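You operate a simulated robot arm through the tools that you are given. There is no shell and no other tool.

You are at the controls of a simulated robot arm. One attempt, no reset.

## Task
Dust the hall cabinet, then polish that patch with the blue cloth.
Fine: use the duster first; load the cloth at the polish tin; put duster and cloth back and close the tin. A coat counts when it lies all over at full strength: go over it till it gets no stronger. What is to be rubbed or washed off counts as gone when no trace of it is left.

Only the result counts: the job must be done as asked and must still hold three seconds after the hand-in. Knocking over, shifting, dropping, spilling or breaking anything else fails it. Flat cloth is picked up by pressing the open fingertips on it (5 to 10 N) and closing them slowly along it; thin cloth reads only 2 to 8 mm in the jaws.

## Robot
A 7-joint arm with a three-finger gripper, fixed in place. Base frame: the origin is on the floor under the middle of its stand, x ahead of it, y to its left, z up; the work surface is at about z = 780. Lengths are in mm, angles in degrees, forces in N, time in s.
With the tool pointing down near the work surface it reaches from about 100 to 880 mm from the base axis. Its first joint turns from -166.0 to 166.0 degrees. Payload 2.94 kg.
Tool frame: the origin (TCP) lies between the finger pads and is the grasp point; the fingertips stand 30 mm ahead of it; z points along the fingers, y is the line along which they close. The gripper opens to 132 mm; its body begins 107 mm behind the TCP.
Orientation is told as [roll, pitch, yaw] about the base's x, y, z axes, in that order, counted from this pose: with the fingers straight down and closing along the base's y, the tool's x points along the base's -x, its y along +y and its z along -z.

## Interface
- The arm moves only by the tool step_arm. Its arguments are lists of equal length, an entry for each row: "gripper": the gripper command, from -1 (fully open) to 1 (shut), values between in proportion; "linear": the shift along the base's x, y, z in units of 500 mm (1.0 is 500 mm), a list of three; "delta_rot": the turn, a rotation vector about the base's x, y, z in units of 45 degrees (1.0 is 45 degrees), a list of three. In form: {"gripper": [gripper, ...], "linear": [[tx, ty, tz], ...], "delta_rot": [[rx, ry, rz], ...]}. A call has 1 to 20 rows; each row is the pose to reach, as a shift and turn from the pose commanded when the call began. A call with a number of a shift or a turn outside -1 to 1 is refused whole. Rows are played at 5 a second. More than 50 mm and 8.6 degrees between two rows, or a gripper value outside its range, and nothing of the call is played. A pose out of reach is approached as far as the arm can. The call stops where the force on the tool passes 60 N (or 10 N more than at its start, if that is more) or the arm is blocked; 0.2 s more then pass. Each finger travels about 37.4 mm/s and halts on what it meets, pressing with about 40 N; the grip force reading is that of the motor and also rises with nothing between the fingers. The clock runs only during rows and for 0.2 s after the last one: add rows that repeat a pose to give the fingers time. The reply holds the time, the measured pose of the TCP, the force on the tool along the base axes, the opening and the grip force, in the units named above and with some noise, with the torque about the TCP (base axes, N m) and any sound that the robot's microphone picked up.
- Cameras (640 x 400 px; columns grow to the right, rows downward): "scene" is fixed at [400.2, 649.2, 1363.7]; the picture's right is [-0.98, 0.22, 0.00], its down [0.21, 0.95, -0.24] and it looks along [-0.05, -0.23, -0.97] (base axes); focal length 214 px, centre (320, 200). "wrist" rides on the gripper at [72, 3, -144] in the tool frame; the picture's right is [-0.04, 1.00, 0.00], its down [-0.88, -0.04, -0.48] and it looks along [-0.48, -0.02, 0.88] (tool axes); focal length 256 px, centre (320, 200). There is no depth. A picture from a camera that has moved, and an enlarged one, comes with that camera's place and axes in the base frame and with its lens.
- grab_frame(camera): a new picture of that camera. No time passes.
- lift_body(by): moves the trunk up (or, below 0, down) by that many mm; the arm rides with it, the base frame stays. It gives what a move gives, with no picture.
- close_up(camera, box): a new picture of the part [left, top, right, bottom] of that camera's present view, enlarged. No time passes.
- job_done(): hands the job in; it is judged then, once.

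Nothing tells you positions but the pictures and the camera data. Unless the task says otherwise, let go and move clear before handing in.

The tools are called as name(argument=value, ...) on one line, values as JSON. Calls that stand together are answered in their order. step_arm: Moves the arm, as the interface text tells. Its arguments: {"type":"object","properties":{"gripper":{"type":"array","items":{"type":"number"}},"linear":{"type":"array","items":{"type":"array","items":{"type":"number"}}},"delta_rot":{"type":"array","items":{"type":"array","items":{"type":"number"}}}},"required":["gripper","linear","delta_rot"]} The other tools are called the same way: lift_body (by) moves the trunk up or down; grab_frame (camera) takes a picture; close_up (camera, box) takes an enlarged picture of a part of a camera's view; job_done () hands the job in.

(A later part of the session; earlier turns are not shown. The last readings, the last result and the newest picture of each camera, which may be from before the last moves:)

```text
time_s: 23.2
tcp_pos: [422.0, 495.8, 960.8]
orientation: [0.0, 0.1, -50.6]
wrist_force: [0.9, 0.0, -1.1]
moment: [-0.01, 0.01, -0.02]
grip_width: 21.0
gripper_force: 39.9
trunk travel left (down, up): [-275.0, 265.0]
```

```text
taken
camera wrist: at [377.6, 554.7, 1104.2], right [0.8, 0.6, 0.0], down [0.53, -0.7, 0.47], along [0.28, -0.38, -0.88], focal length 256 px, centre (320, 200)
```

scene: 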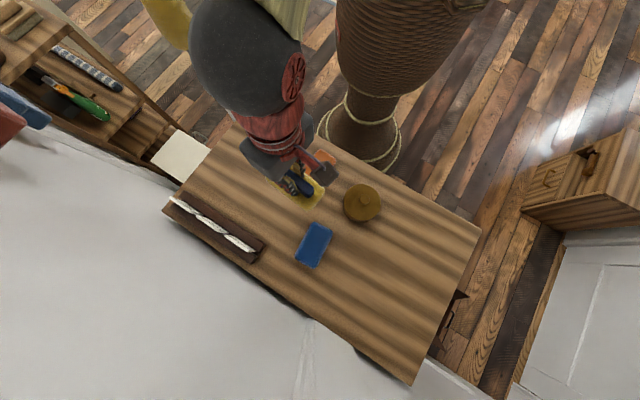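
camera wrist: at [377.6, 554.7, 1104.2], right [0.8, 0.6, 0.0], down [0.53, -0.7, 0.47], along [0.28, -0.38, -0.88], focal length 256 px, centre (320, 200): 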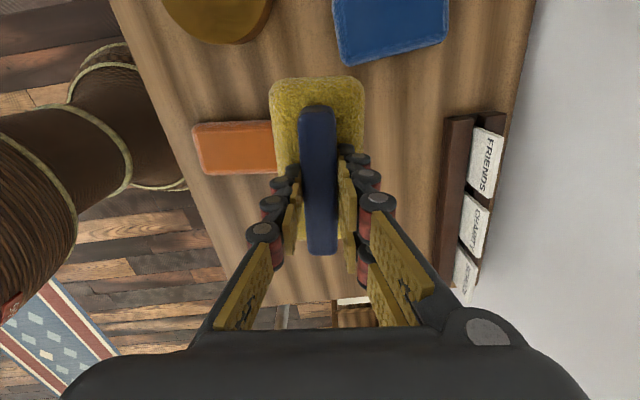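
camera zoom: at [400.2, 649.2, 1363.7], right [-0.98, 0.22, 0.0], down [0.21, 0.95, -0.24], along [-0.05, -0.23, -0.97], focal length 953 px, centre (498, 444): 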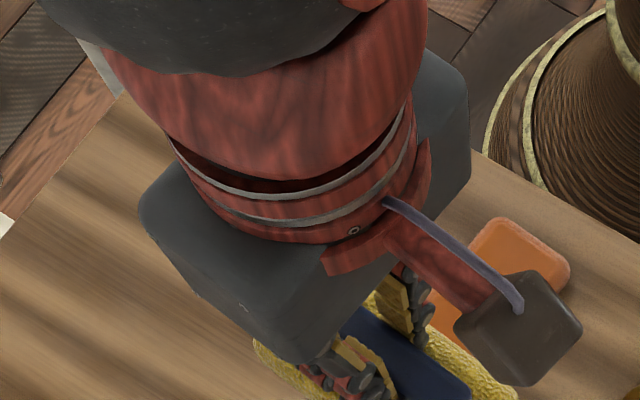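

step_arm(gripper=[1, 1, 1, 1, 1, 1, 1, 1], linear=[[-0.0432, 0.0788, 0], [-0.0863, 0.1576, 0], [-0.1295, 0.2364, 0], [-0.1726, 0.3152, 0], [-0.2158, 0.394, 0], [-0.2589, 0.4728, 0], [-0.3021, 0.5516, 0], [-0.3452, 0.6304, 0]], delta_rot=[[0, 0, 0], [0, 0, 0], [0, 0, 0], [0, 0, 0], [0, 0, 0], [0, 0, 0], [0, 0, 0], [0, 0, 0]])

grab_frame(camera="scene")

close_up(camera="scene", box=[220, 100, 340, 190])

close_up(camera="scene", box=[130, 0, 250, 130])

```text
time_s: 25.0
tcp_pos: [247.5, 811.3, 957.9]
orientation: [-0.1, 0.1, -50.6]
wrist_force: [-1.2, 0.0, -0.3]
moment: [0.01, 0.01, -0.02]
grip_width: 21.0
gripper_force: 40.2
trunk travel left (down, up): [-275.0, 265.0]
```

```text
taken
```

scene: 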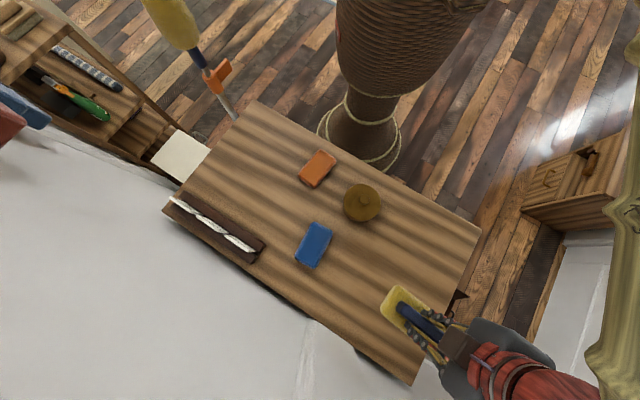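

```text
4.44 times, centred on (280, 145) of scene
camera zoom: at [400.2, 649.2, 1363.7], right [-0.98, 0.22, 0.0], down [0.21, 0.95, -0.24], along [-0.05, -0.23, -0.97], focal length 953 px, centre (498, 444)
```

zoom: 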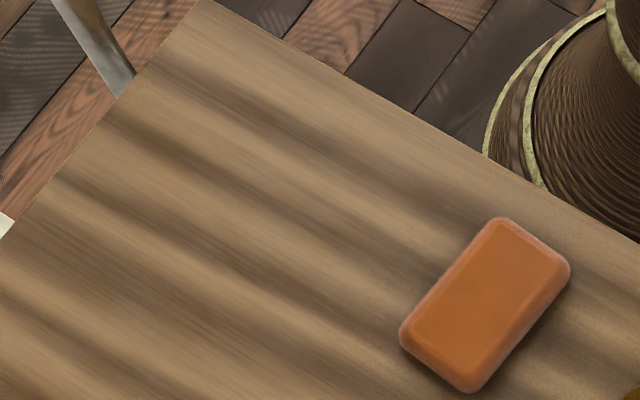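

```text
3.08 times, centred on (190, 65) of scene
camera zoom: at [400.2, 649.2, 1363.7], right [-0.98, 0.22, 0.0], down [0.21, 0.95, -0.24], along [-0.05, -0.23, -0.97], focal length 660 px, centre (720, 615)
```

zoom: 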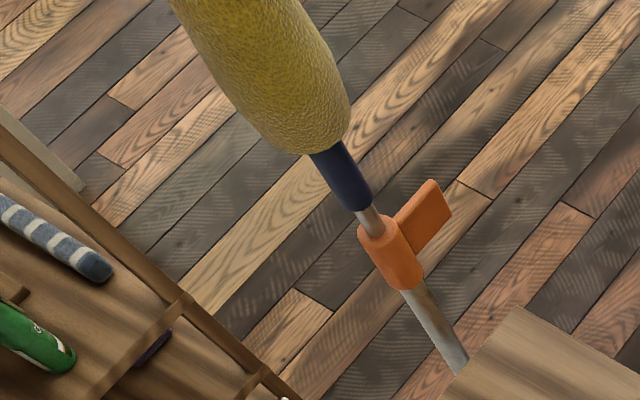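

close_up(camera="scene", box=[235, 118, 295, 178])

grab_frame(camera="wrist")

```text
6.67 times, centred on (265, 148) of scene
camera zoom: at [400.2, 649.2, 1363.7], right [-0.98, 0.22, 0.0], down [0.21, 0.95, -0.24], along [-0.05, -0.23, -0.97], focal length 1430 px, centre (687, 547)
```

zoom: 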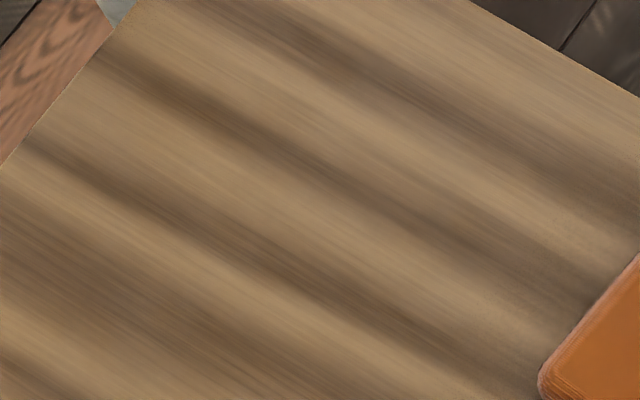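

```text
taken
camera wrist: at [204.4, 869.5, 1102.9], right [0.8, 0.6, 0.0], down [0.53, -0.7, 0.48], along [0.28, -0.38, -0.88], focal length 256 px, centre (320, 200)
```

wrist: 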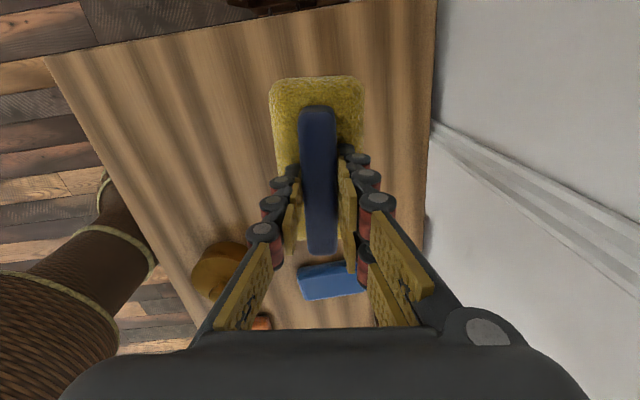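

No trace of dust remains even enlarged, and the pole hasn't moved. Now I set the duster back exactly where it lay.

step_arm(gripper=[1, 1, 1, 1, 1, 1], linear=[[0, 0, -0.08], [0, 0, -0.16], [0, 0, -0.21], [0, 0, -0.228], [0, 0, -0.236], [0, 0, -0.236]], delta_rot=[[0, 0, 0], [0, 0, 0], [0, 0, 0], [0, 0, 0], [0, 0, 0], [0, 0, 0]])

```text
time_s: 26.4
tcp_pos: [246.9, 810.5, 840.1]
orientation: [0.0, 0.2, -50.6]
wrist_force: [0.2, 0.5, -1.0]
moment: [0.04, -0.02, 0.01]
grip_width: 21.3
gripper_force: 40.1
trunk travel left (down, up): [-275.0, 265.0]
```

step_arm(gripper=[1, 1], linear=[[0, 0, -0.001], [0, 0, -0.002]], delta_rot=[[0, 0, 0], [0, 0, 0]])

```text
time_s: 27.0
tcp_pos: [248.1, 811.0, 839.6]
orientation: [0.0, 0.1, -50.7]
wrist_force: [-0.1, -0.8, 0.8]
moment: [-0.01, 0.01, 0.03]
grip_width: 21.3
gripper_force: 39.9
trunk travel left (down, up): [-275.0, 265.0]
```

step_arm(gripper=[0.6, 0.5, 0.3, 0.1, -0.05, -0.05, -0.05], linear=[[0, 0, 0], [0, 0, 0], [0, 0, 0], [0, 0, 0], [0, 0, 0], [0, 0, 0], [0, 0, 0]], delta_rot=[[0, 0, 0], [0, 0, 0], [0, 0, 0], [0, 0, 0], [0, 0, 0], [0, 0, 0], [0, 0, 0]])

step_arm(gripper=[-0.05, -0.05, -0.05, -0.05, -0.05], linear=[[0, 0, 0.03], [0, 0, 0.09], [0, 0, 0.17], [0, 0, 0.25], [0, 0, 0.3]], delta_rot=[[0, 0, 0], [0, 0, 0], [0, 0, 0], [0, 0, 0], [0, 0, 0]])

grab_frame(camera="wrist")

close_up(camera="scene", box=[355, 265, 435, 345])

```text
time_s: 28.6
tcp_pos: [249.2, 810.6, 841.7]
orientation: [0.0, 0.1, -50.6]
wrist_force: [0.0, 0.1, -0.3]
moment: [-0.03, 0.0, -0.01]
grip_width: 69.4
gripper_force: 0.0
trunk travel left (down, up): [-275.0, 265.0]
```

```text
time_s: 29.8
tcp_pos: [248.1, 811.7, 990.7]
orientation: [-0.1, 0.1, -50.6]
wrist_force: [0.1, -0.8, -0.4]
moment: [0.06, -0.02, -0.05]
grip_width: 69.3
gripper_force: 0.2
trunk travel left (down, up): [-275.0, 265.0]
```

```text
taken
camera wrist: at [204.2, 868.6, 1135.0], right [0.8, 0.6, 0.0], down [0.53, -0.7, 0.47], along [0.28, -0.38, -0.88], focal length 256 px, centre (320, 200)
```

wrist: 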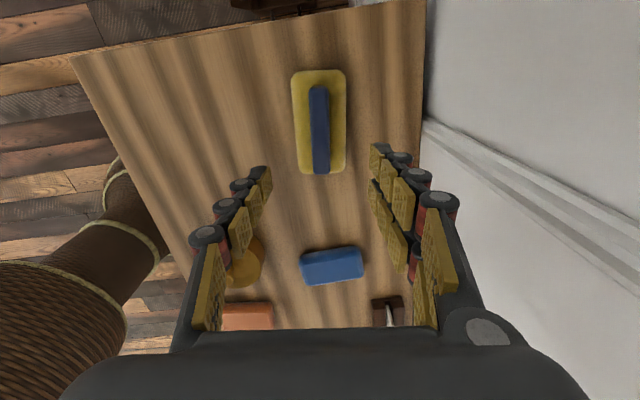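

```text
5.00 times, centred on (395, 305) of scene
camera zoom: at [400.2, 649.2, 1363.7], right [-0.98, 0.22, 0.0], down [0.21, 0.95, -0.24], along [-0.05, -0.23, -0.97], focal length 1072 px, centre (-55, -325)
```

zoom: 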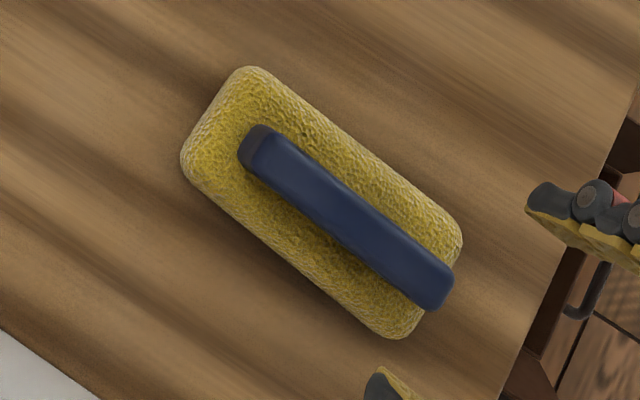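

The duster lies exactly as it did before. Next is the tin: the lid knob triangulates to about [265, 549], top near z 850. I'll move above it to check.

step_arm(gripper=[-0.05, -0.05, -0.05, -0.05, -0.05, -0.05, -0.05], linear=[[0.005, -0.08, 0], [0.01, -0.16, 0], [0.015, -0.24, 0], [0.02, -0.32, 0], [0.025, -0.4, 0], [0.03, -0.48, -0.02], [0.034, -0.521, -0.06]], delta_rot=[[0, 0, 0], [0, 0, 0], [0, 0, 0], [0, 0, 0], [0, 0, 0], [0, 0, 0], [0, 0, 0]])

grab_frame(camera="wrist")

grab_frame(camera="scene")

```text
time_s: 31.4
tcp_pos: [265.2, 548.8, 961.7]
orientation: [0.0, 0.1, -50.7]
wrist_force: [0.5, 0.6, -1.1]
moment: [-0.02, 0.01, -0.01]
grip_width: 69.1
gripper_force: 0.1
trunk travel left (down, up): [-275.0, 265.0]
```

```text
taken
camera wrist: at [221.1, 607.6, 1104.6], right [0.8, 0.6, 0.0], down [0.53, -0.7, 0.47], along [0.28, -0.38, -0.88], focal length 256 px, centre (320, 200)
```

wrist: 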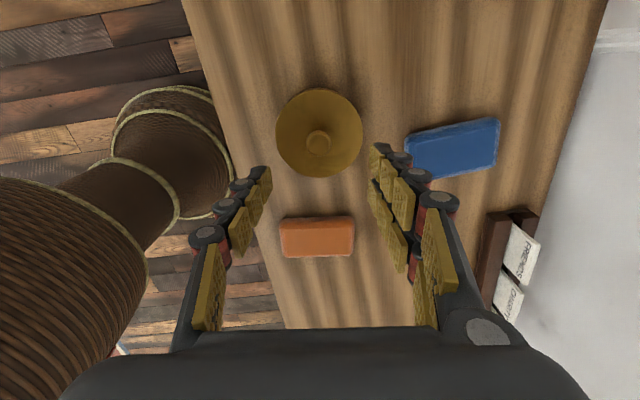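

```text
taken
```

scene: 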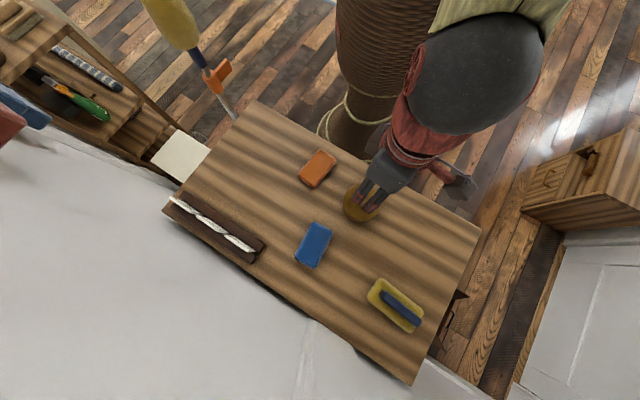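

close_up(camera="wrist", box=[260, 70, 380, 190])

close_up(camera="wrist", box=[390, 100, 510, 200])

close_up(camera="wrist", box=[260, 190, 380, 280])

```text
3.33 times, centred on (320, 130) of wrist
camera zoom: at [221.1, 607.6, 1104.6], right [0.8, 0.6, 0.0], down [0.53, -0.7, 0.47], along [0.28, -0.38, -0.88], focal length 853 px, centre (320, 433)
```

zoom: 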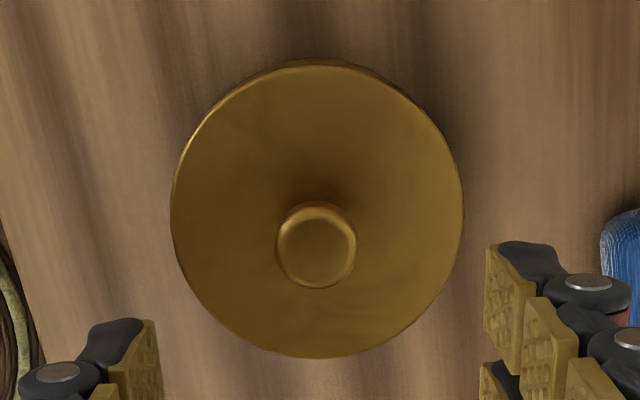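

```text
4.00 times, centred on (450, 150) of wrist
camera zoom: at [221.1, 607.6, 1104.6], right [0.8, 0.6, 0.0], down [0.53, -0.7, 0.47], along [0.28, -0.38, -0.88], focal length 1024 px, centre (-200, 400)
```

zoom: 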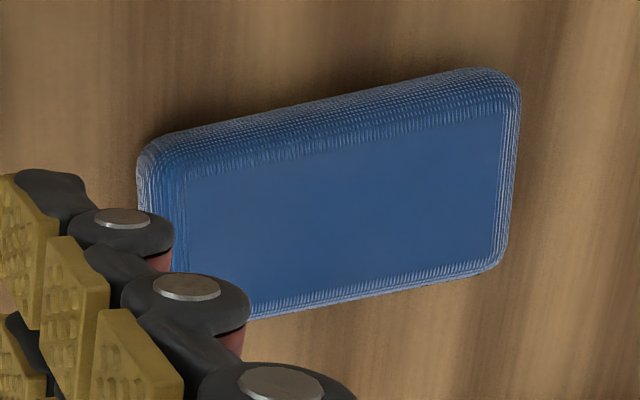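

```text
4.44 times, centred on (320, 235) of wrist
camera zoom: at [221.1, 607.6, 1104.6], right [0.8, 0.6, 0.0], down [0.53, -0.7, 0.47], along [0.28, -0.38, -0.88], focal length 1138 px, centre (320, 44)
```

zoom: 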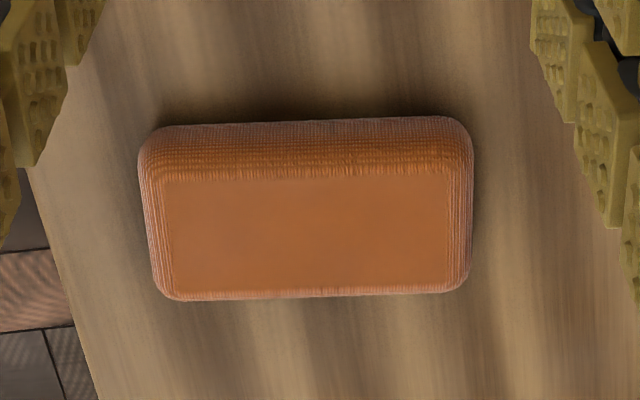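

step_arm(gripper=[-0.05, -0.05, -0.05, -0.05, -0.05], linear=[[-0.0018, -0.0015, -0.06], [-0.0018, -0.0015, -0.13], [-0.0018, -0.0015, -0.18], [-0.0018, -0.0015, -0.205], [-0.0018, -0.0015, -0.205]], delta_rot=[[0, 0, 0], [0, 0, 0], [0, 0, 0], [0, 0, 0], [0, 0, 0]])

grab_frame(camera="wrist")

close_up(camera="scene", box=[310, 130, 440, 240])

```text
time_s: 32.6
tcp_pos: [263.0, 548.7, 858.5]
orientation: [0.0, 0.1, -50.6]
wrist_force: [-0.3, 0.4, -1.1]
moment: [-0.03, 0.01, 0.0]
grip_width: 69.3
gripper_force: 0.0
trunk travel left (down, up): [-275.0, 265.0]
```

```text
taken
camera wrist: at [220.2, 607.1, 1002.7], right [0.8, 0.6, 0.0], down [0.53, -0.7, 0.47], along [0.28, -0.38, -0.88], focal length 256 px, centre (320, 200)
```

wrist: 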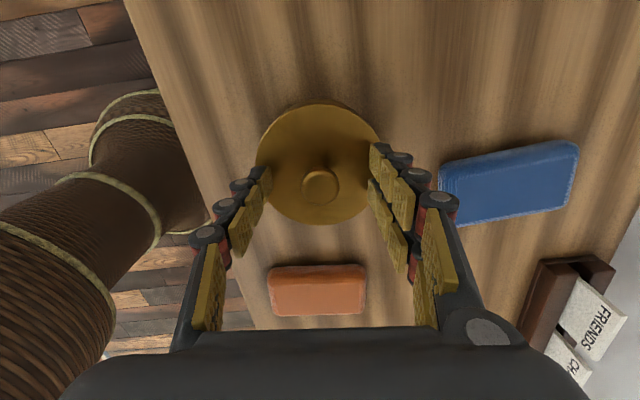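

```text
3.64 times, centred on (375, 185) of scene
camera zoom: at [400.2, 649.2, 1363.7], right [-0.98, 0.22, 0.0], down [0.21, 0.95, -0.24], along [-0.05, -0.23, -0.97], focal length 780 px, centre (120, 254)
```

zoom: 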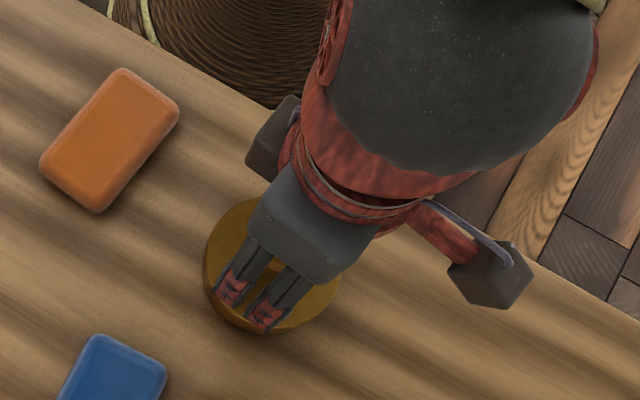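

The knob is exactly under the grasp point. Lowering a little and closing on it.

step_arm(gripper=[-0.05, -0.05, 0.2, 0.4, 0.6, 0.75, 0.9, 1, 1, 1], linear=[[0, 0, -0.005], [0, 0, -0.009], [0, 0, -0.009], [0, 0, -0.009], [0, 0, -0.009], [0, 0, -0.009], [0, 0, -0.009], [0, 0, -0.009], [0, 0, -0.009], [0, 0, -0.009]], delta_rot=[[0, 0, 0], [0, 0, 0], [0, 0, 0], [0, 0, 0], [0, 0, 0], [0, 0, 0], [0, 0, 0], [0, 0, 0], [0, 0, 0], [0, 0, 0]])

grab_frame(camera="wrist")

```text
time_s: 34.8
tcp_pos: [264.1, 547.9, 853.0]
orientation: [-0.1, 0.3, -50.5]
wrist_force: [-0.4, -0.3, -0.4]
moment: [-0.04, 0.02, -0.03]
grip_width: 22.7
gripper_force: 40.2
trunk travel left (down, up): [-275.0, 265.0]
heard: snap
```

```text
taken
camera wrist: at [220.3, 607.0, 998.2], right [0.8, 0.6, 0.0], down [0.53, -0.7, 0.47], along [0.28, -0.38, -0.88], focal length 256 px, centre (320, 200)
```

wrist: 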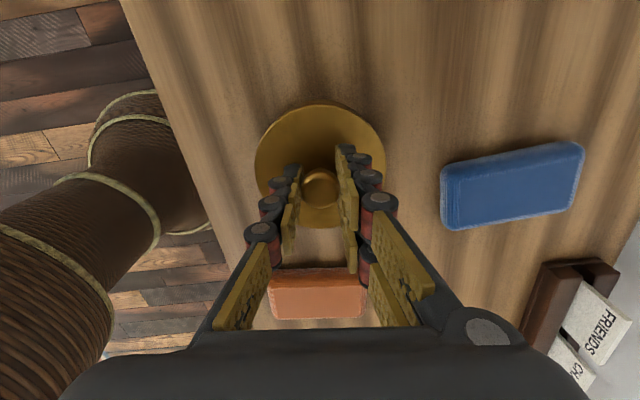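

Grip is on the knob (22.7 mm) and I heard a snap, so the lid seems to be a snap-fit. Lifting slowly and checking.

step_arm(gripper=[1, 1, 1, 1, 1], linear=[[0, 0, 0.004], [0, 0, 0.01], [0, 0, 0.02], [0, 0, 0.04], [0, 0, 0.07]], delta_rot=[[0, 0, 0], [0, 0, 0], [0, 0, 0], [0, 0, 0], [0, 0, 0]])

grab_frame(camera="wrist")

close_up(camera="scene", box=[310, 130, 440, 240])

```text
time_s: 36.0
tcp_pos: [264.2, 549.0, 887.8]
orientation: [0.0, 0.2, -50.6]
wrist_force: [0.2, 0.1, 0.0]
moment: [-0.02, 0.02, -0.01]
grip_width: 22.6
gripper_force: 40.1
trunk travel left (down, up): [-275.0, 265.0]
```

```text
taken
camera wrist: at [220.3, 607.0, 1033.3], right [0.8, 0.6, 0.0], down [0.53, -0.7, 0.47], along [0.28, -0.38, -0.88], focal length 256 px, centre (320, 200)
```

wrist: 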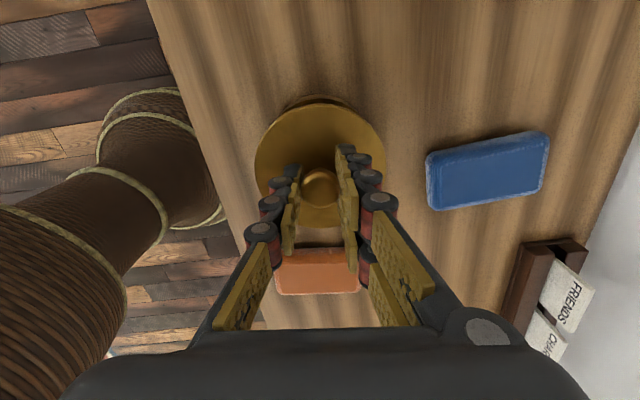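

```text
3.64 times, centred on (375, 185) of scene
camera zoom: at [400.2, 649.2, 1363.7], right [-0.98, 0.22, 0.0], down [0.21, 0.95, -0.24], along [-0.05, -0.23, -0.97], focal length 780 px, centre (120, 254)
```

zoom: 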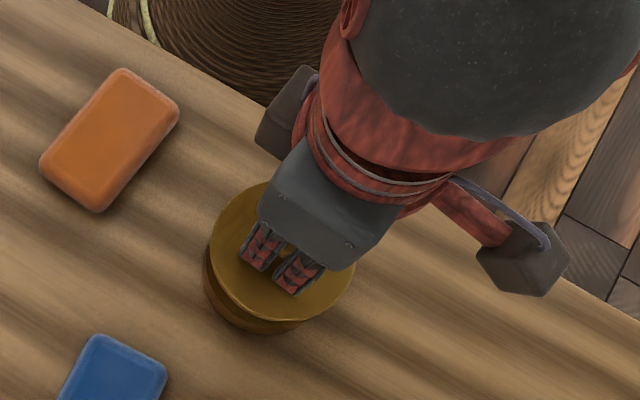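

The lid is off. I'll park it on the free left-front part of the cabinet at about [130, 680].

step_arm(gripper=[1, 1, 1, 1, 1, 1], linear=[[0, 0, 0.05], [-0.06, 0.06, 0.08], [-0.12, 0.12, 0.08], [-0.18, 0.18, 0.08], [-0.24, 0.24, 0.08], [-0.268, 0.263, 0.08]], delta_rot=[[0, 0, 0], [0, 0, 0], [0, 0, 0], [0, 0, 0], [0, 0, 0], [0, 0, 0]])

grab_frame(camera="scene")

grab_frame(camera="wrist")

close_up(camera="scene", box=[330, 170, 400, 235])

```text
time_s: 37.4
tcp_pos: [129.3, 679.8, 928.3]
orientation: [-0.1, 0.0, -50.6]
wrist_force: [-1.2, -0.7, -0.4]
moment: [0.0, 0.01, 0.02]
grip_width: 22.6
gripper_force: 40.1
trunk travel left (down, up): [-275.0, 265.0]
```

```text
taken
```

scene: 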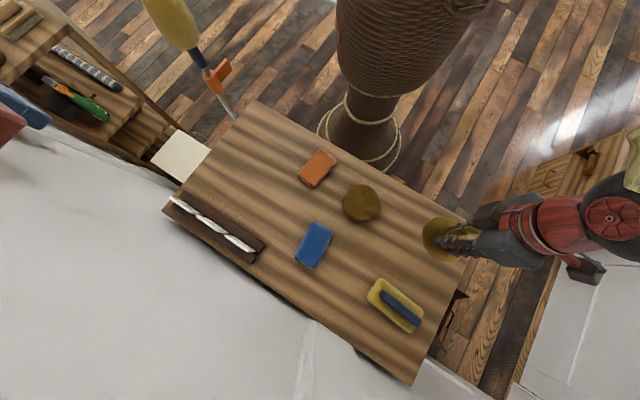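

```text
taken
camera wrist: at [85.8, 738.7, 1072.4], right [0.8, 0.6, 0.0], down [0.53, -0.7, 0.48], along [0.28, -0.38, -0.88], focal length 256 px, centre (320, 200)
```

wrist: 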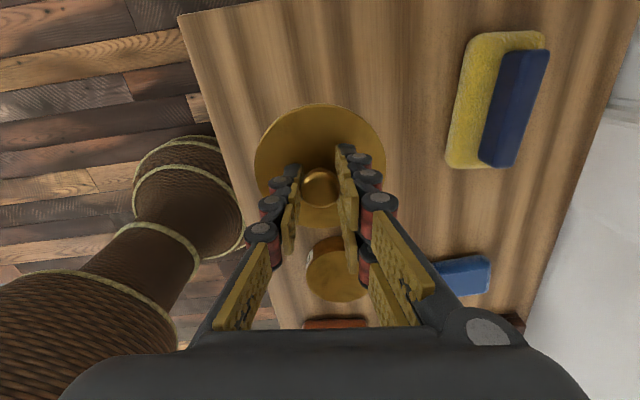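

```text
6.15 times, centred on (365, 202) of scene
camera zoom: at [400.2, 649.2, 1363.7], right [-0.98, 0.22, 0.0], down [0.21, 0.95, -0.24], along [-0.05, -0.23, -0.97], focal length 1320 px, centre (43, 185)
```

zoom: 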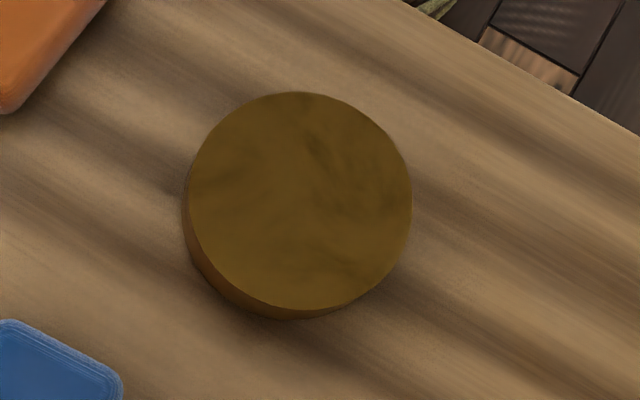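

The tin is open: its polish surface lies level with the top, around z 808. Lowering the lid onto the cabinet.

step_arm(gripper=[1, 1, 1, 1, 1, 1], linear=[[0, 0, -0.08], [0, 0, -0.15], [0, 0, -0.18], [0, 0, -0.19], [0, 0, -0.196], [0, 0, -0.2]], delta_rot=[[0, 0, 0], [0, 0, 0], [0, 0, 0], [0, 0, 0], [0, 0, 0], [0, 0, 0]])

close_up(camera="scene", box=[400, 200, 500, 300])

```text
time_s: 38.8
tcp_pos: [129.8, 680.5, 828.3]
orientation: [0.0, 0.2, -50.6]
wrist_force: [-0.6, 0.5, -1.5]
moment: [0.04, -0.02, -0.03]
grip_width: 22.7
gripper_force: 40.1
trunk travel left (down, up): [-275.0, 265.0]
```

```text
4.00 times, centred on (450, 250) of scene
camera zoom: at [400.2, 649.2, 1363.7], right [-0.98, 0.22, 0.0], down [0.21, 0.95, -0.24], along [-0.05, -0.23, -0.97], focal length 858 px, centre (-200, 0)
```

zoom: 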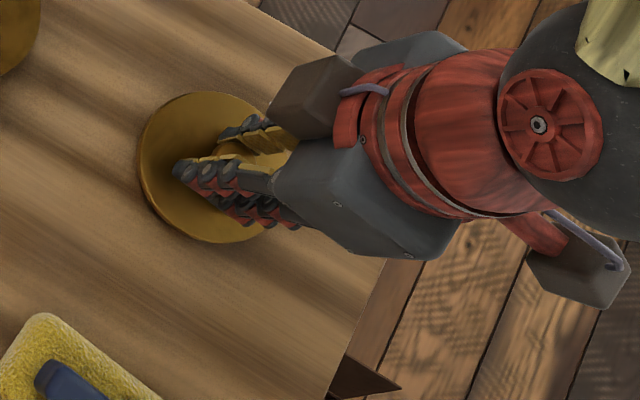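

step_arm(gripper=[1, 1, 1, 1], linear=[[0, 0, -0.002], [0, 0, -0.004], [0, 0, -0.005], [0, 0, -0.005]], delta_rot=[[0, 0, 0], [0, 0, 0], [0, 0, 0], [0, 0, 0]])

```text
time_s: 39.8
tcp_pos: [129.1, 680.7, 824.4]
orientation: [0.0, 0.1, -50.6]
wrist_force: [-0.4, 0.2, 0.0]
moment: [0.02, 0.03, -0.02]
grip_width: 22.8
gripper_force: 40.2
trunk travel left (down, up): [-275.0, 265.0]
```

step_arm(gripper=[1, 1, 1], linear=[[0, 0, -0.001], [0, 0, -0.002], [0, 0, -0.002]], delta_rot=[[0, 0, 0], [0, 0, 0], [0, 0, 0]])

```text
time_s: 40.6
tcp_pos: [129.4, 680.5, 824.7]
orientation: [-0.2, 0.0, -50.7]
wrist_force: [-0.1, 0.6, -0.8]
moment: [-0.01, -0.01, 0.01]
grip_width: 22.5
gripper_force: 39.7
trunk travel left (down, up): [-275.0, 265.0]
```

step_arm(gripper=[1, 1, 1], linear=[[0, 0, -0.001], [0, 0, -0.002], [0, 0, -0.002]], delta_rot=[[0, 0, 0], [0, 0, 0], [0, 0, 0]])

```text
time_s: 41.4
tcp_pos: [130.7, 680.7, 824.2]
orientation: [0.0, 0.1, -50.6]
wrist_force: [1.4, 0.4, 0.4]
moment: [0.0, 0.0, -0.02]
grip_width: 22.6
gripper_force: 39.9
trunk travel left (down, up): [-275.0, 265.0]
```

step_arm(gripper=[1, 1, 1], linear=[[0, 0, -0.001], [0, 0, -0.002], [0, 0, -0.002]], delta_rot=[[0, 0, 0], [0, 0, 0], [0, 0, 0]])

close_up(camera="scene", box=[410, 210, 470, 270])

```text
time_s: 42.2
tcp_pos: [129.0, 679.5, 823.2]
orientation: [0.0, 0.1, -50.6]
wrist_force: [-0.7, -0.4, -0.5]
moment: [0.0, 0.0, 0.02]
grip_width: 22.6
gripper_force: 39.8
trunk travel left (down, up): [-275.0, 265.0]
```

```text
6.67 times, centred on (440, 240) of scene
camera zoom: at [400.2, 649.2, 1363.7], right [-0.98, 0.22, 0.0], down [0.21, 0.95, -0.24], along [-0.05, -0.23, -0.97], focal length 1430 px, centre (-480, -67)
```

zoom: 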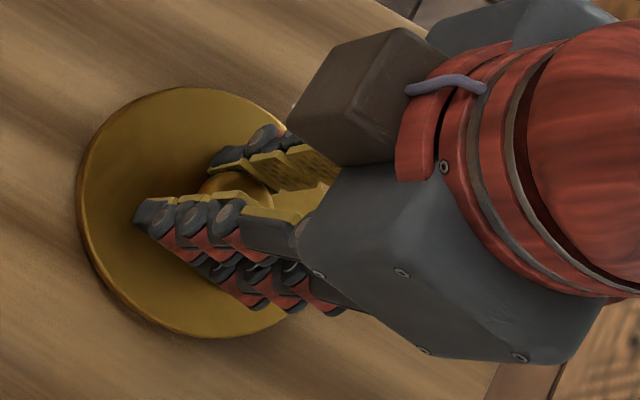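

step_arm(gripper=[1, 1, 1, 1], linear=[[0, 0, -0.001], [0, 0, -0.002], [0, 0, -0.003], [0, 0, -0.003]], delta_rot=[[0, 0, 0], [0, 0, 0], [0, 0, 0], [0, 0, 0]])

```text
time_s: 43.2
tcp_pos: [129.6, 680.5, 821.2]
orientation: [0.0, 0.1, -50.5]
wrist_force: [0.0, 0.1, -0.1]
moment: [-0.01, -0.01, 0.02]
grip_width: 22.5
gripper_force: 40.5
trunk travel left (down, up): [-275.0, 265.0]
```

step_arm(gripper=[1, 1, 1, 1], linear=[[0, 0, -0.001], [0, 0, -0.002], [0, 0, -0.003], [0, 0, -0.003]], delta_rot=[[0, 0, 0], [0, 0, 0], [0, 0, 0], [0, 0, 0]])

```text
time_s: 44.2
tcp_pos: [130.2, 681.8, 820.2]
orientation: [-0.1, 0.1, -50.5]
wrist_force: [0.0, -0.1, -0.9]
moment: [0.01, 0.01, -0.03]
grip_width: 22.4
gripper_force: 40.4
trunk travel left (down, up): [-275.0, 265.0]
```

step_arm(gripper=[1, 1, 1, 1], linear=[[0, 0, -0.001], [0, 0, -0.002], [0, 0, -0.003], [0, 0, -0.003]], delta_rot=[[0, 0, 0], [0, 0, 0], [0, 0, 0], [0, 0, 0]])

grab_frame(camera="wrist")

```text
time_s: 45.2
tcp_pos: [129.7, 679.3, 818.3]
orientation: [0.1, 0.1, -50.6]
wrist_force: [0.6, 0.5, -0.1]
moment: [0.0, -0.01, -0.02]
grip_width: 22.4
gripper_force: 40.3
trunk travel left (down, up): [-275.0, 265.0]
```

```text
taken
camera wrist: at [86.5, 738.7, 963.1], right [0.8, 0.6, 0.0], down [0.53, -0.7, 0.47], along [0.28, -0.38, -0.88], focal length 256 px, centre (320, 200)
```

wrist: 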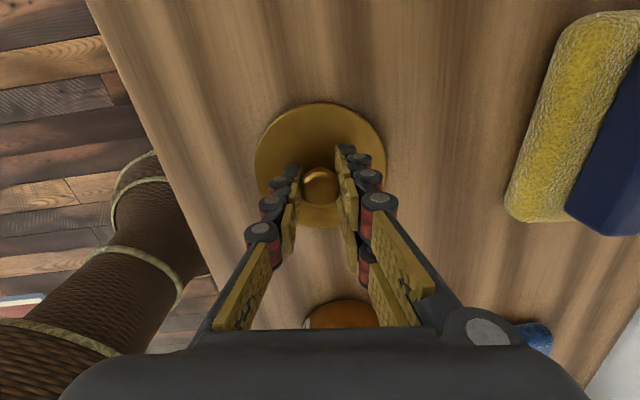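

step_arm(gripper=[1, 1, 1, 1], linear=[[0, 0, -0.001], [0, 0, -0.002], [0, 0, -0.003], [0, 0, -0.003]], delta_rot=[[0, 0, 0], [0, 0, 0], [0, 0, 0], [0, 0, 0]])

```text
time_s: 46.2
tcp_pos: [129.3, 681.2, 817.6]
orientation: [0.0, 0.1, -50.6]
wrist_force: [0.0, -1.1, 0.0]
moment: [0.04, 0.0, -0.03]
grip_width: 22.5
gripper_force: 39.7
trunk travel left (down, up): [-275.0, 265.0]
```

step_arm(gripper=[1, 1, 1, 1], linear=[[0, 0, -0.001], [0, 0, -0.002], [0, 0, -0.003], [0, 0, -0.003]], delta_rot=[[0, 0, 0], [0, 0, 0], [0, 0, 0], [0, 0, 0]])

close_up(camera="scene", box=[410, 210, 470, 270])

```text
time_s: 47.2
tcp_pos: [129.7, 681.6, 817.1]
orientation: [0.2, 0.2, -50.6]
wrist_force: [-1.6, -1.5, 10.9]
moment: [-0.12, -0.11, 0.0]
grip_width: 22.3
gripper_force: 40.2
trunk travel left (down, up): [-275.0, 265.0]
```

```text
6.67 times, centred on (440, 240) of scene
camera zoom: at [400.2, 649.2, 1363.7], right [-0.98, 0.22, 0.0], down [0.21, 0.95, -0.24], along [-0.05, -0.23, -0.97], focal length 1430 px, centre (-480, -67)
```

zoom: 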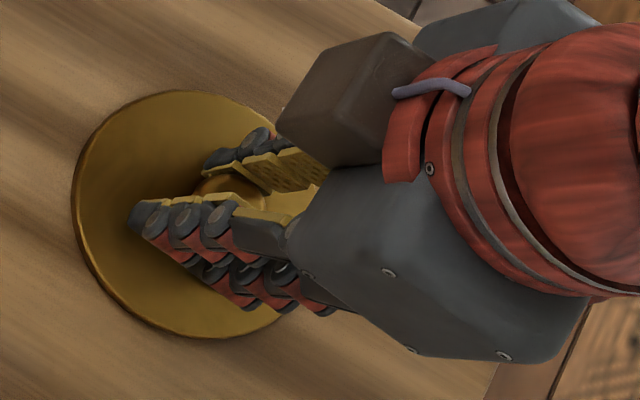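

The lid rests on the cabinet (contact at z ≈ 817). Easing the pressure, releasing and lifting clear.

step_arm(gripper=[1, 0.7, 0.5, 0.3, 0.1, -0.05, -0.05, -0.05], linear=[[0, 0, 0.002], [0, 0, 0.002], [0, 0, 0.002], [0, 0, 0.002], [0, 0, 0.002], [0, 0, 0.002], [0, 0, 0.002], [0, 0, 0.002]], delta_rot=[[0, 0, 0], [0, 0, 0], [0, 0, 0], [0, 0, 0], [0, 0, 0], [0, 0, 0], [0, 0, 0], [0, 0, 0]])

step_arm(gripper=[-0.05, -0.05, -0.05, -0.05, -0.05], linear=[[0, 0, 0.04], [0, 0, 0.1], [0, 0, 0.18], [0, 0, 0.26], [0, 0, 0.34]], delta_rot=[[0, 0, 0], [0, 0, 0], [0, 0, 0], [0, 0, 0], [0, 0, 0]])

grab_frame(camera="wrist")

grab_frame(camera="scene")

```text
time_s: 49.0
tcp_pos: [131.4, 681.0, 817.2]
orientation: [0.0, 0.2, -50.6]
wrist_force: [-0.6, 0.7, 1.4]
moment: [-0.01, 0.0, 0.01]
grip_width: 69.4
gripper_force: 0.1
trunk travel left (down, up): [-275.0, 265.0]
```

```text
time_s: 50.2
tcp_pos: [129.9, 680.8, 985.6]
orientation: [-0.1, 0.0, -50.6]
wrist_force: [-0.5, 0.4, -0.6]
moment: [0.02, 0.05, 0.0]
grip_width: 69.3
gripper_force: 0.1
trunk travel left (down, up): [-275.0, 265.0]
```

```text
taken
camera wrist: at [86.6, 739.1, 1131.5], right [0.8, 0.6, 0.0], down [0.53, -0.7, 0.48], along [0.28, -0.38, -0.88], focal length 256 px, centre (320, 200)
```

wrist: 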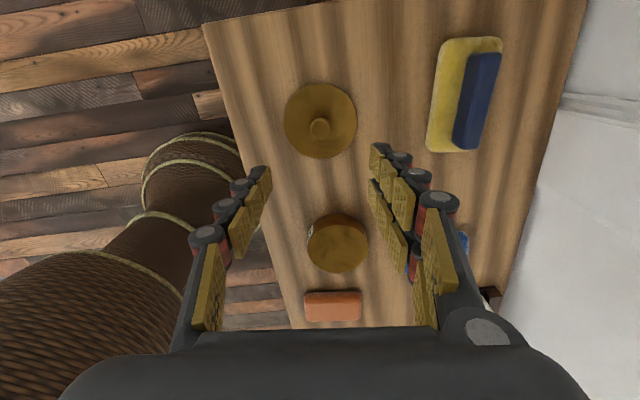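

```text
taken
```

scene: 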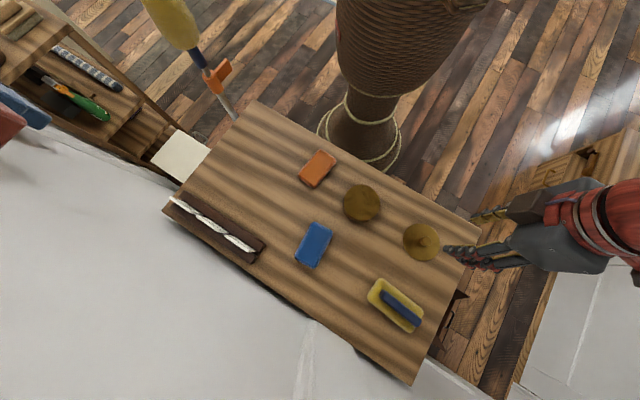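

Lid is parked. Now I go above the blue cloth to measure it.

step_arm(gripper=[-1, -1, -1, -1, -1, -1, -1], linear=[[0.08, -0.015, 0], [0.16, -0.03, 0], [0.24, -0.045, 0], [0.32, -0.06, 0], [0.4, -0.075, 0], [0.48, -0.09, 0], [0.56, -0.104, -0.02]], delta_rot=[[0, 0, 0], [0, 0, 0], [0, 0, 0], [0, 0, 0], [0, 0, 0], [0, 0, 0], [0, 0, 0]])

grab_frame(camera="wrist")

close_up(camera="wrist", box=[240, 70, 400, 190])

grab_frame(camera="scene")

```text
time_s: 51.8
tcp_pos: [410.4, 627.6, 975.9]
orientation: [-0.2, 0.0, -50.6]
wrist_force: [-0.6, -0.2, 0.6]
moment: [-0.02, 0.06, 0.01]
grip_width: 131.9
gripper_force: 0.0
trunk travel left (down, up): [-275.0, 265.0]
```

```text
taken
camera wrist: at [366.7, 686.1, 1120.9], right [0.8, 0.6, 0.0], down [0.53, -0.7, 0.47], along [0.28, -0.38, -0.88], focal length 256 px, centre (320, 200)
```

wrist: 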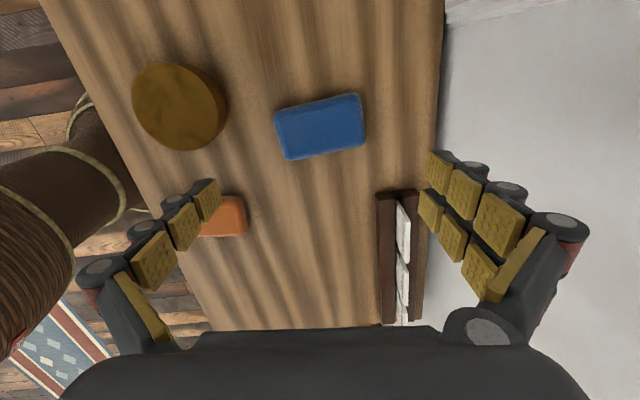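

```text
3.33 times, centred on (320, 130) of wrist
camera zoom: at [366.7, 686.1, 1120.9], right [0.8, 0.6, 0.0], down [0.53, -0.7, 0.47], along [0.28, -0.38, -0.88], focal length 853 px, centre (320, 433)
```

zoom: 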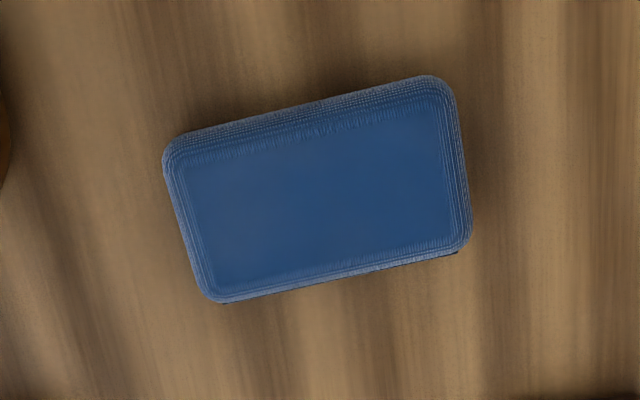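

```text
taken
```

scene: 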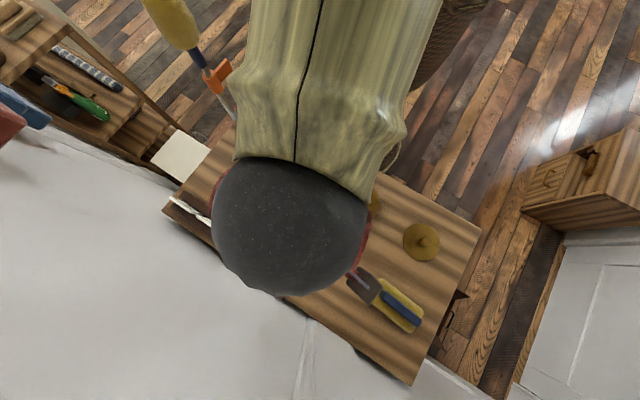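

The blue cloth is a thick folded pad, roughly 107 × 55 × 30 mm, with its long side at about 50° to x. I'll turn the hand so the fingers close across the short side.

step_arm(gripper=[-1, -1, -1, -1, -1, -1], linear=[[0, 0, 0], [0, 0, 0], [0, 0, 0], [0, 0, 0], [0, 0, 0], [0, 0, 0]], delta_rot=[[0, 0, 0.167], [0, 0, 0.333], [0, 0, 0.5], [0, 0, 0.667], [0, 0, 0.833], [0, 0, 1.0]])

step_arm(gripper=[-1, -1, -1, -1, -1, -1], linear=[[0, 0, 0], [0, 0, 0], [0, 0, 0], [0, 0, 0], [0, 0, 0], [0, 0, 0]], delta_rot=[[0, 0, 0.167], [0, 0, 0.333], [0, 0, 0.5], [0, 0, 0.667], [0, 0, 0.833], [0, 0, 1.0]])

step_arm(gripper=[-1, -1], linear=[[0, 0, 0], [0, 0, 0]], delta_rot=[[0, 0, 0.12], [0, 0, 0.235]])

grab_frame(camera="wrist")

grab_frame(camera="scene")

```text
time_s: 53.2
tcp_pos: [410.0, 627.9, 975.4]
orientation: [0.0, 0.1, -5.4]
wrist_force: [1.0, 0.3, 0.3]
moment: [-0.03, -0.02, -0.03]
grip_width: 132.1
gripper_force: 0.0
trunk travel left (down, up): [-275.0, 265.0]
```

```text
time_s: 54.6
tcp_pos: [410.2, 627.8, 975.8]
orientation: [0.0, 0.1, 39.7]
wrist_force: [-0.8, 0.2, 0.4]
moment: [0.02, 0.02, 0.01]
grip_width: 132.0
gripper_force: 0.2
trunk travel left (down, up): [-275.0, 265.0]
```

```text
time_s: 55.2
tcp_pos: [409.4, 627.9, 975.6]
orientation: [0.0, 0.1, 50.1]
wrist_force: [0.8, -0.2, 0.1]
moment: [0.0, -0.03, 0.0]
grip_width: 132.1
gripper_force: 0.1
trunk travel left (down, up): [-275.0, 265.0]
```

```text
taken
camera wrist: at [360.9, 575.6, 1121.1], right [-0.74, 0.67, 0.0], down [0.59, 0.65, 0.47], along [0.32, 0.35, -0.88], focal length 256 px, centre (320, 200)
```

wrist: 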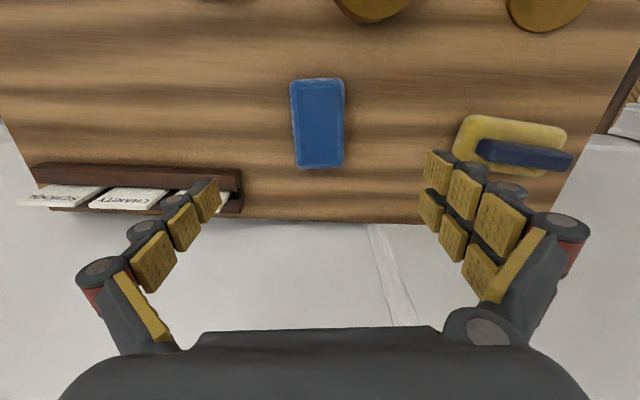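

```text
taken
```

scene: 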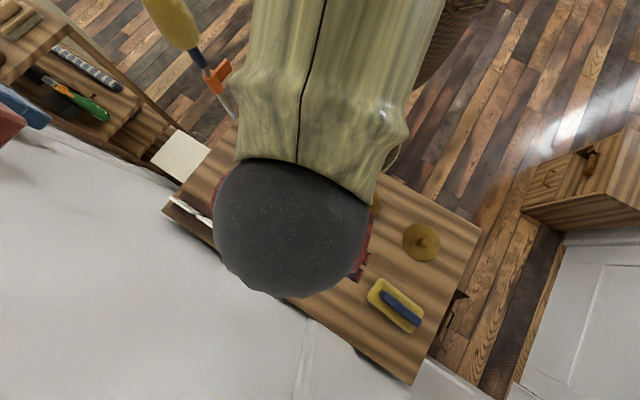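

close_up(camera="wrist", box=[260, 65, 380, 185])

```text
3.33 times, centred on (320, 125) of wrist
camera zoom: at [360.9, 575.6, 1121.1], right [-0.74, 0.67, 0.0], down [0.59, 0.65, 0.47], along [0.32, 0.35, -0.88], focal length 853 px, centre (320, 450)
```

zoom: 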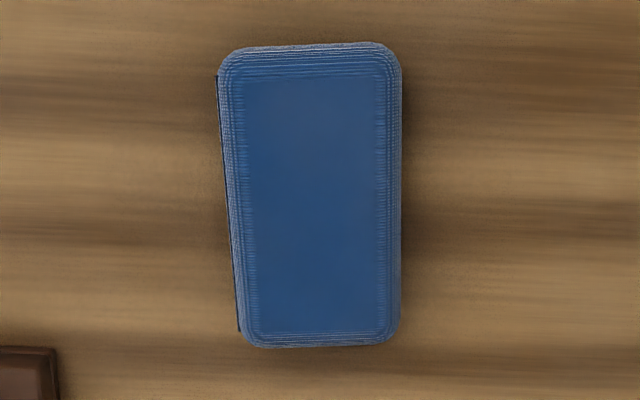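

step_arm(gripper=[-1, -1, -1, -1], linear=[[0.006, 0.0025, -0.05], [0.006, 0.0025, -0.11], [0.006, 0.0025, -0.17], [0.006, 0.0025, -0.18]], delta_rot=[[0, 0, -0.005], [0, 0, -0.005], [0, 0, -0.005], [0, 0, -0.005]])

grab_frame(camera="wrist")

close_up(camera="wrist", box=[240, 60, 400, 200])

```text
time_s: 56.2
tcp_pos: [413.6, 629.8, 885.7]
orientation: [0.1, 0.1, 49.9]
wrist_force: [0.5, -0.6, 0.2]
moment: [0.0, 0.02, -0.01]
grip_width: 131.9
gripper_force: 0.0
trunk travel left (down, up): [-275.0, 265.0]
```

```text
taken
camera wrist: at [364.1, 577.4, 1030.6], right [-0.73, 0.68, 0.0], down [0.6, 0.65, 0.47], along [0.32, 0.35, -0.88], focal length 256 px, centre (320, 200)
```

wrist: 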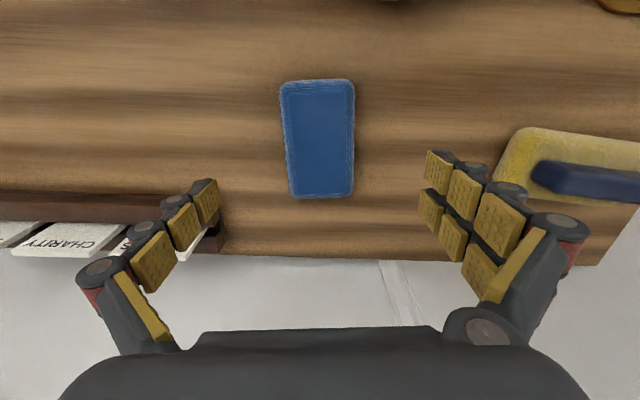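

```text
2.86 times, centred on (320, 130) of wrist
camera zoom: at [364.1, 577.4, 1030.6], right [-0.73, 0.68, 0.0], down [0.6, 0.65, 0.47], along [0.32, 0.35, -0.88], focal length 731 px, centre (320, 400)
```

zoom: 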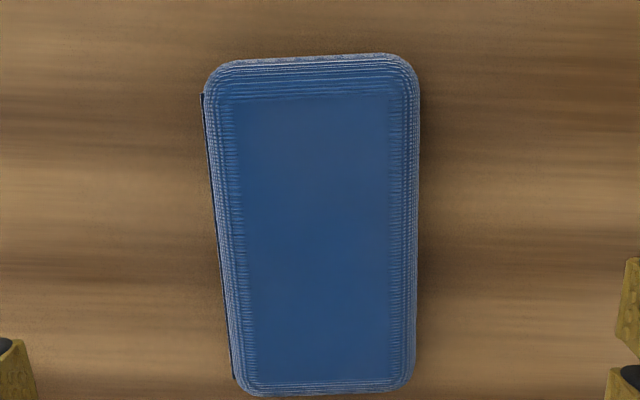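

close_up(camera="wrist", box=[278, 75, 318, 115])

close_up(camera="wrist", box=[280, 160, 360, 205])

```text
10.00 times, centred on (298, 95) of wrist
camera zoom: at [364.1, 577.4, 1030.6], right [-0.73, 0.68, 0.0], down [0.6, 0.65, 0.47], along [0.32, 0.35, -0.88], focal length 2560 px, centre (540, 1250)
```

zoom: 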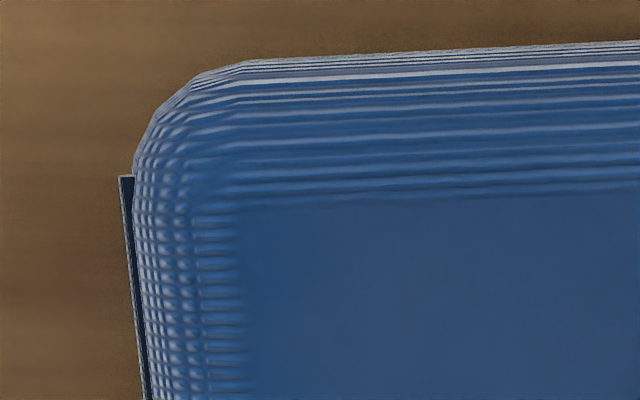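

```text
8.00 times, centred on (320, 182) of wrist
camera zoom: at [364.1, 577.4, 1030.6], right [-0.73, 0.68, 0.0], down [0.6, 0.65, 0.47], along [0.32, 0.35, -0.88], focal length 2048 px, centre (320, 340)
```

zoom: 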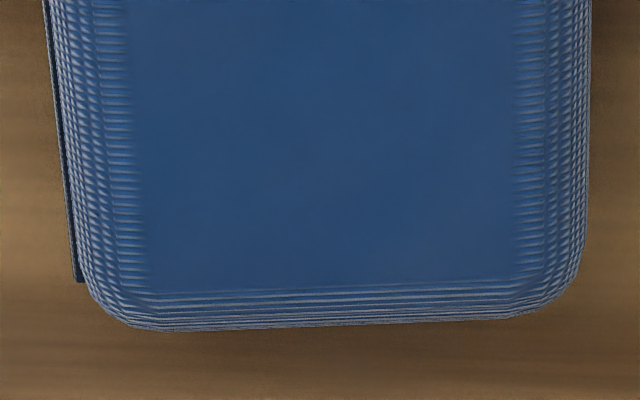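

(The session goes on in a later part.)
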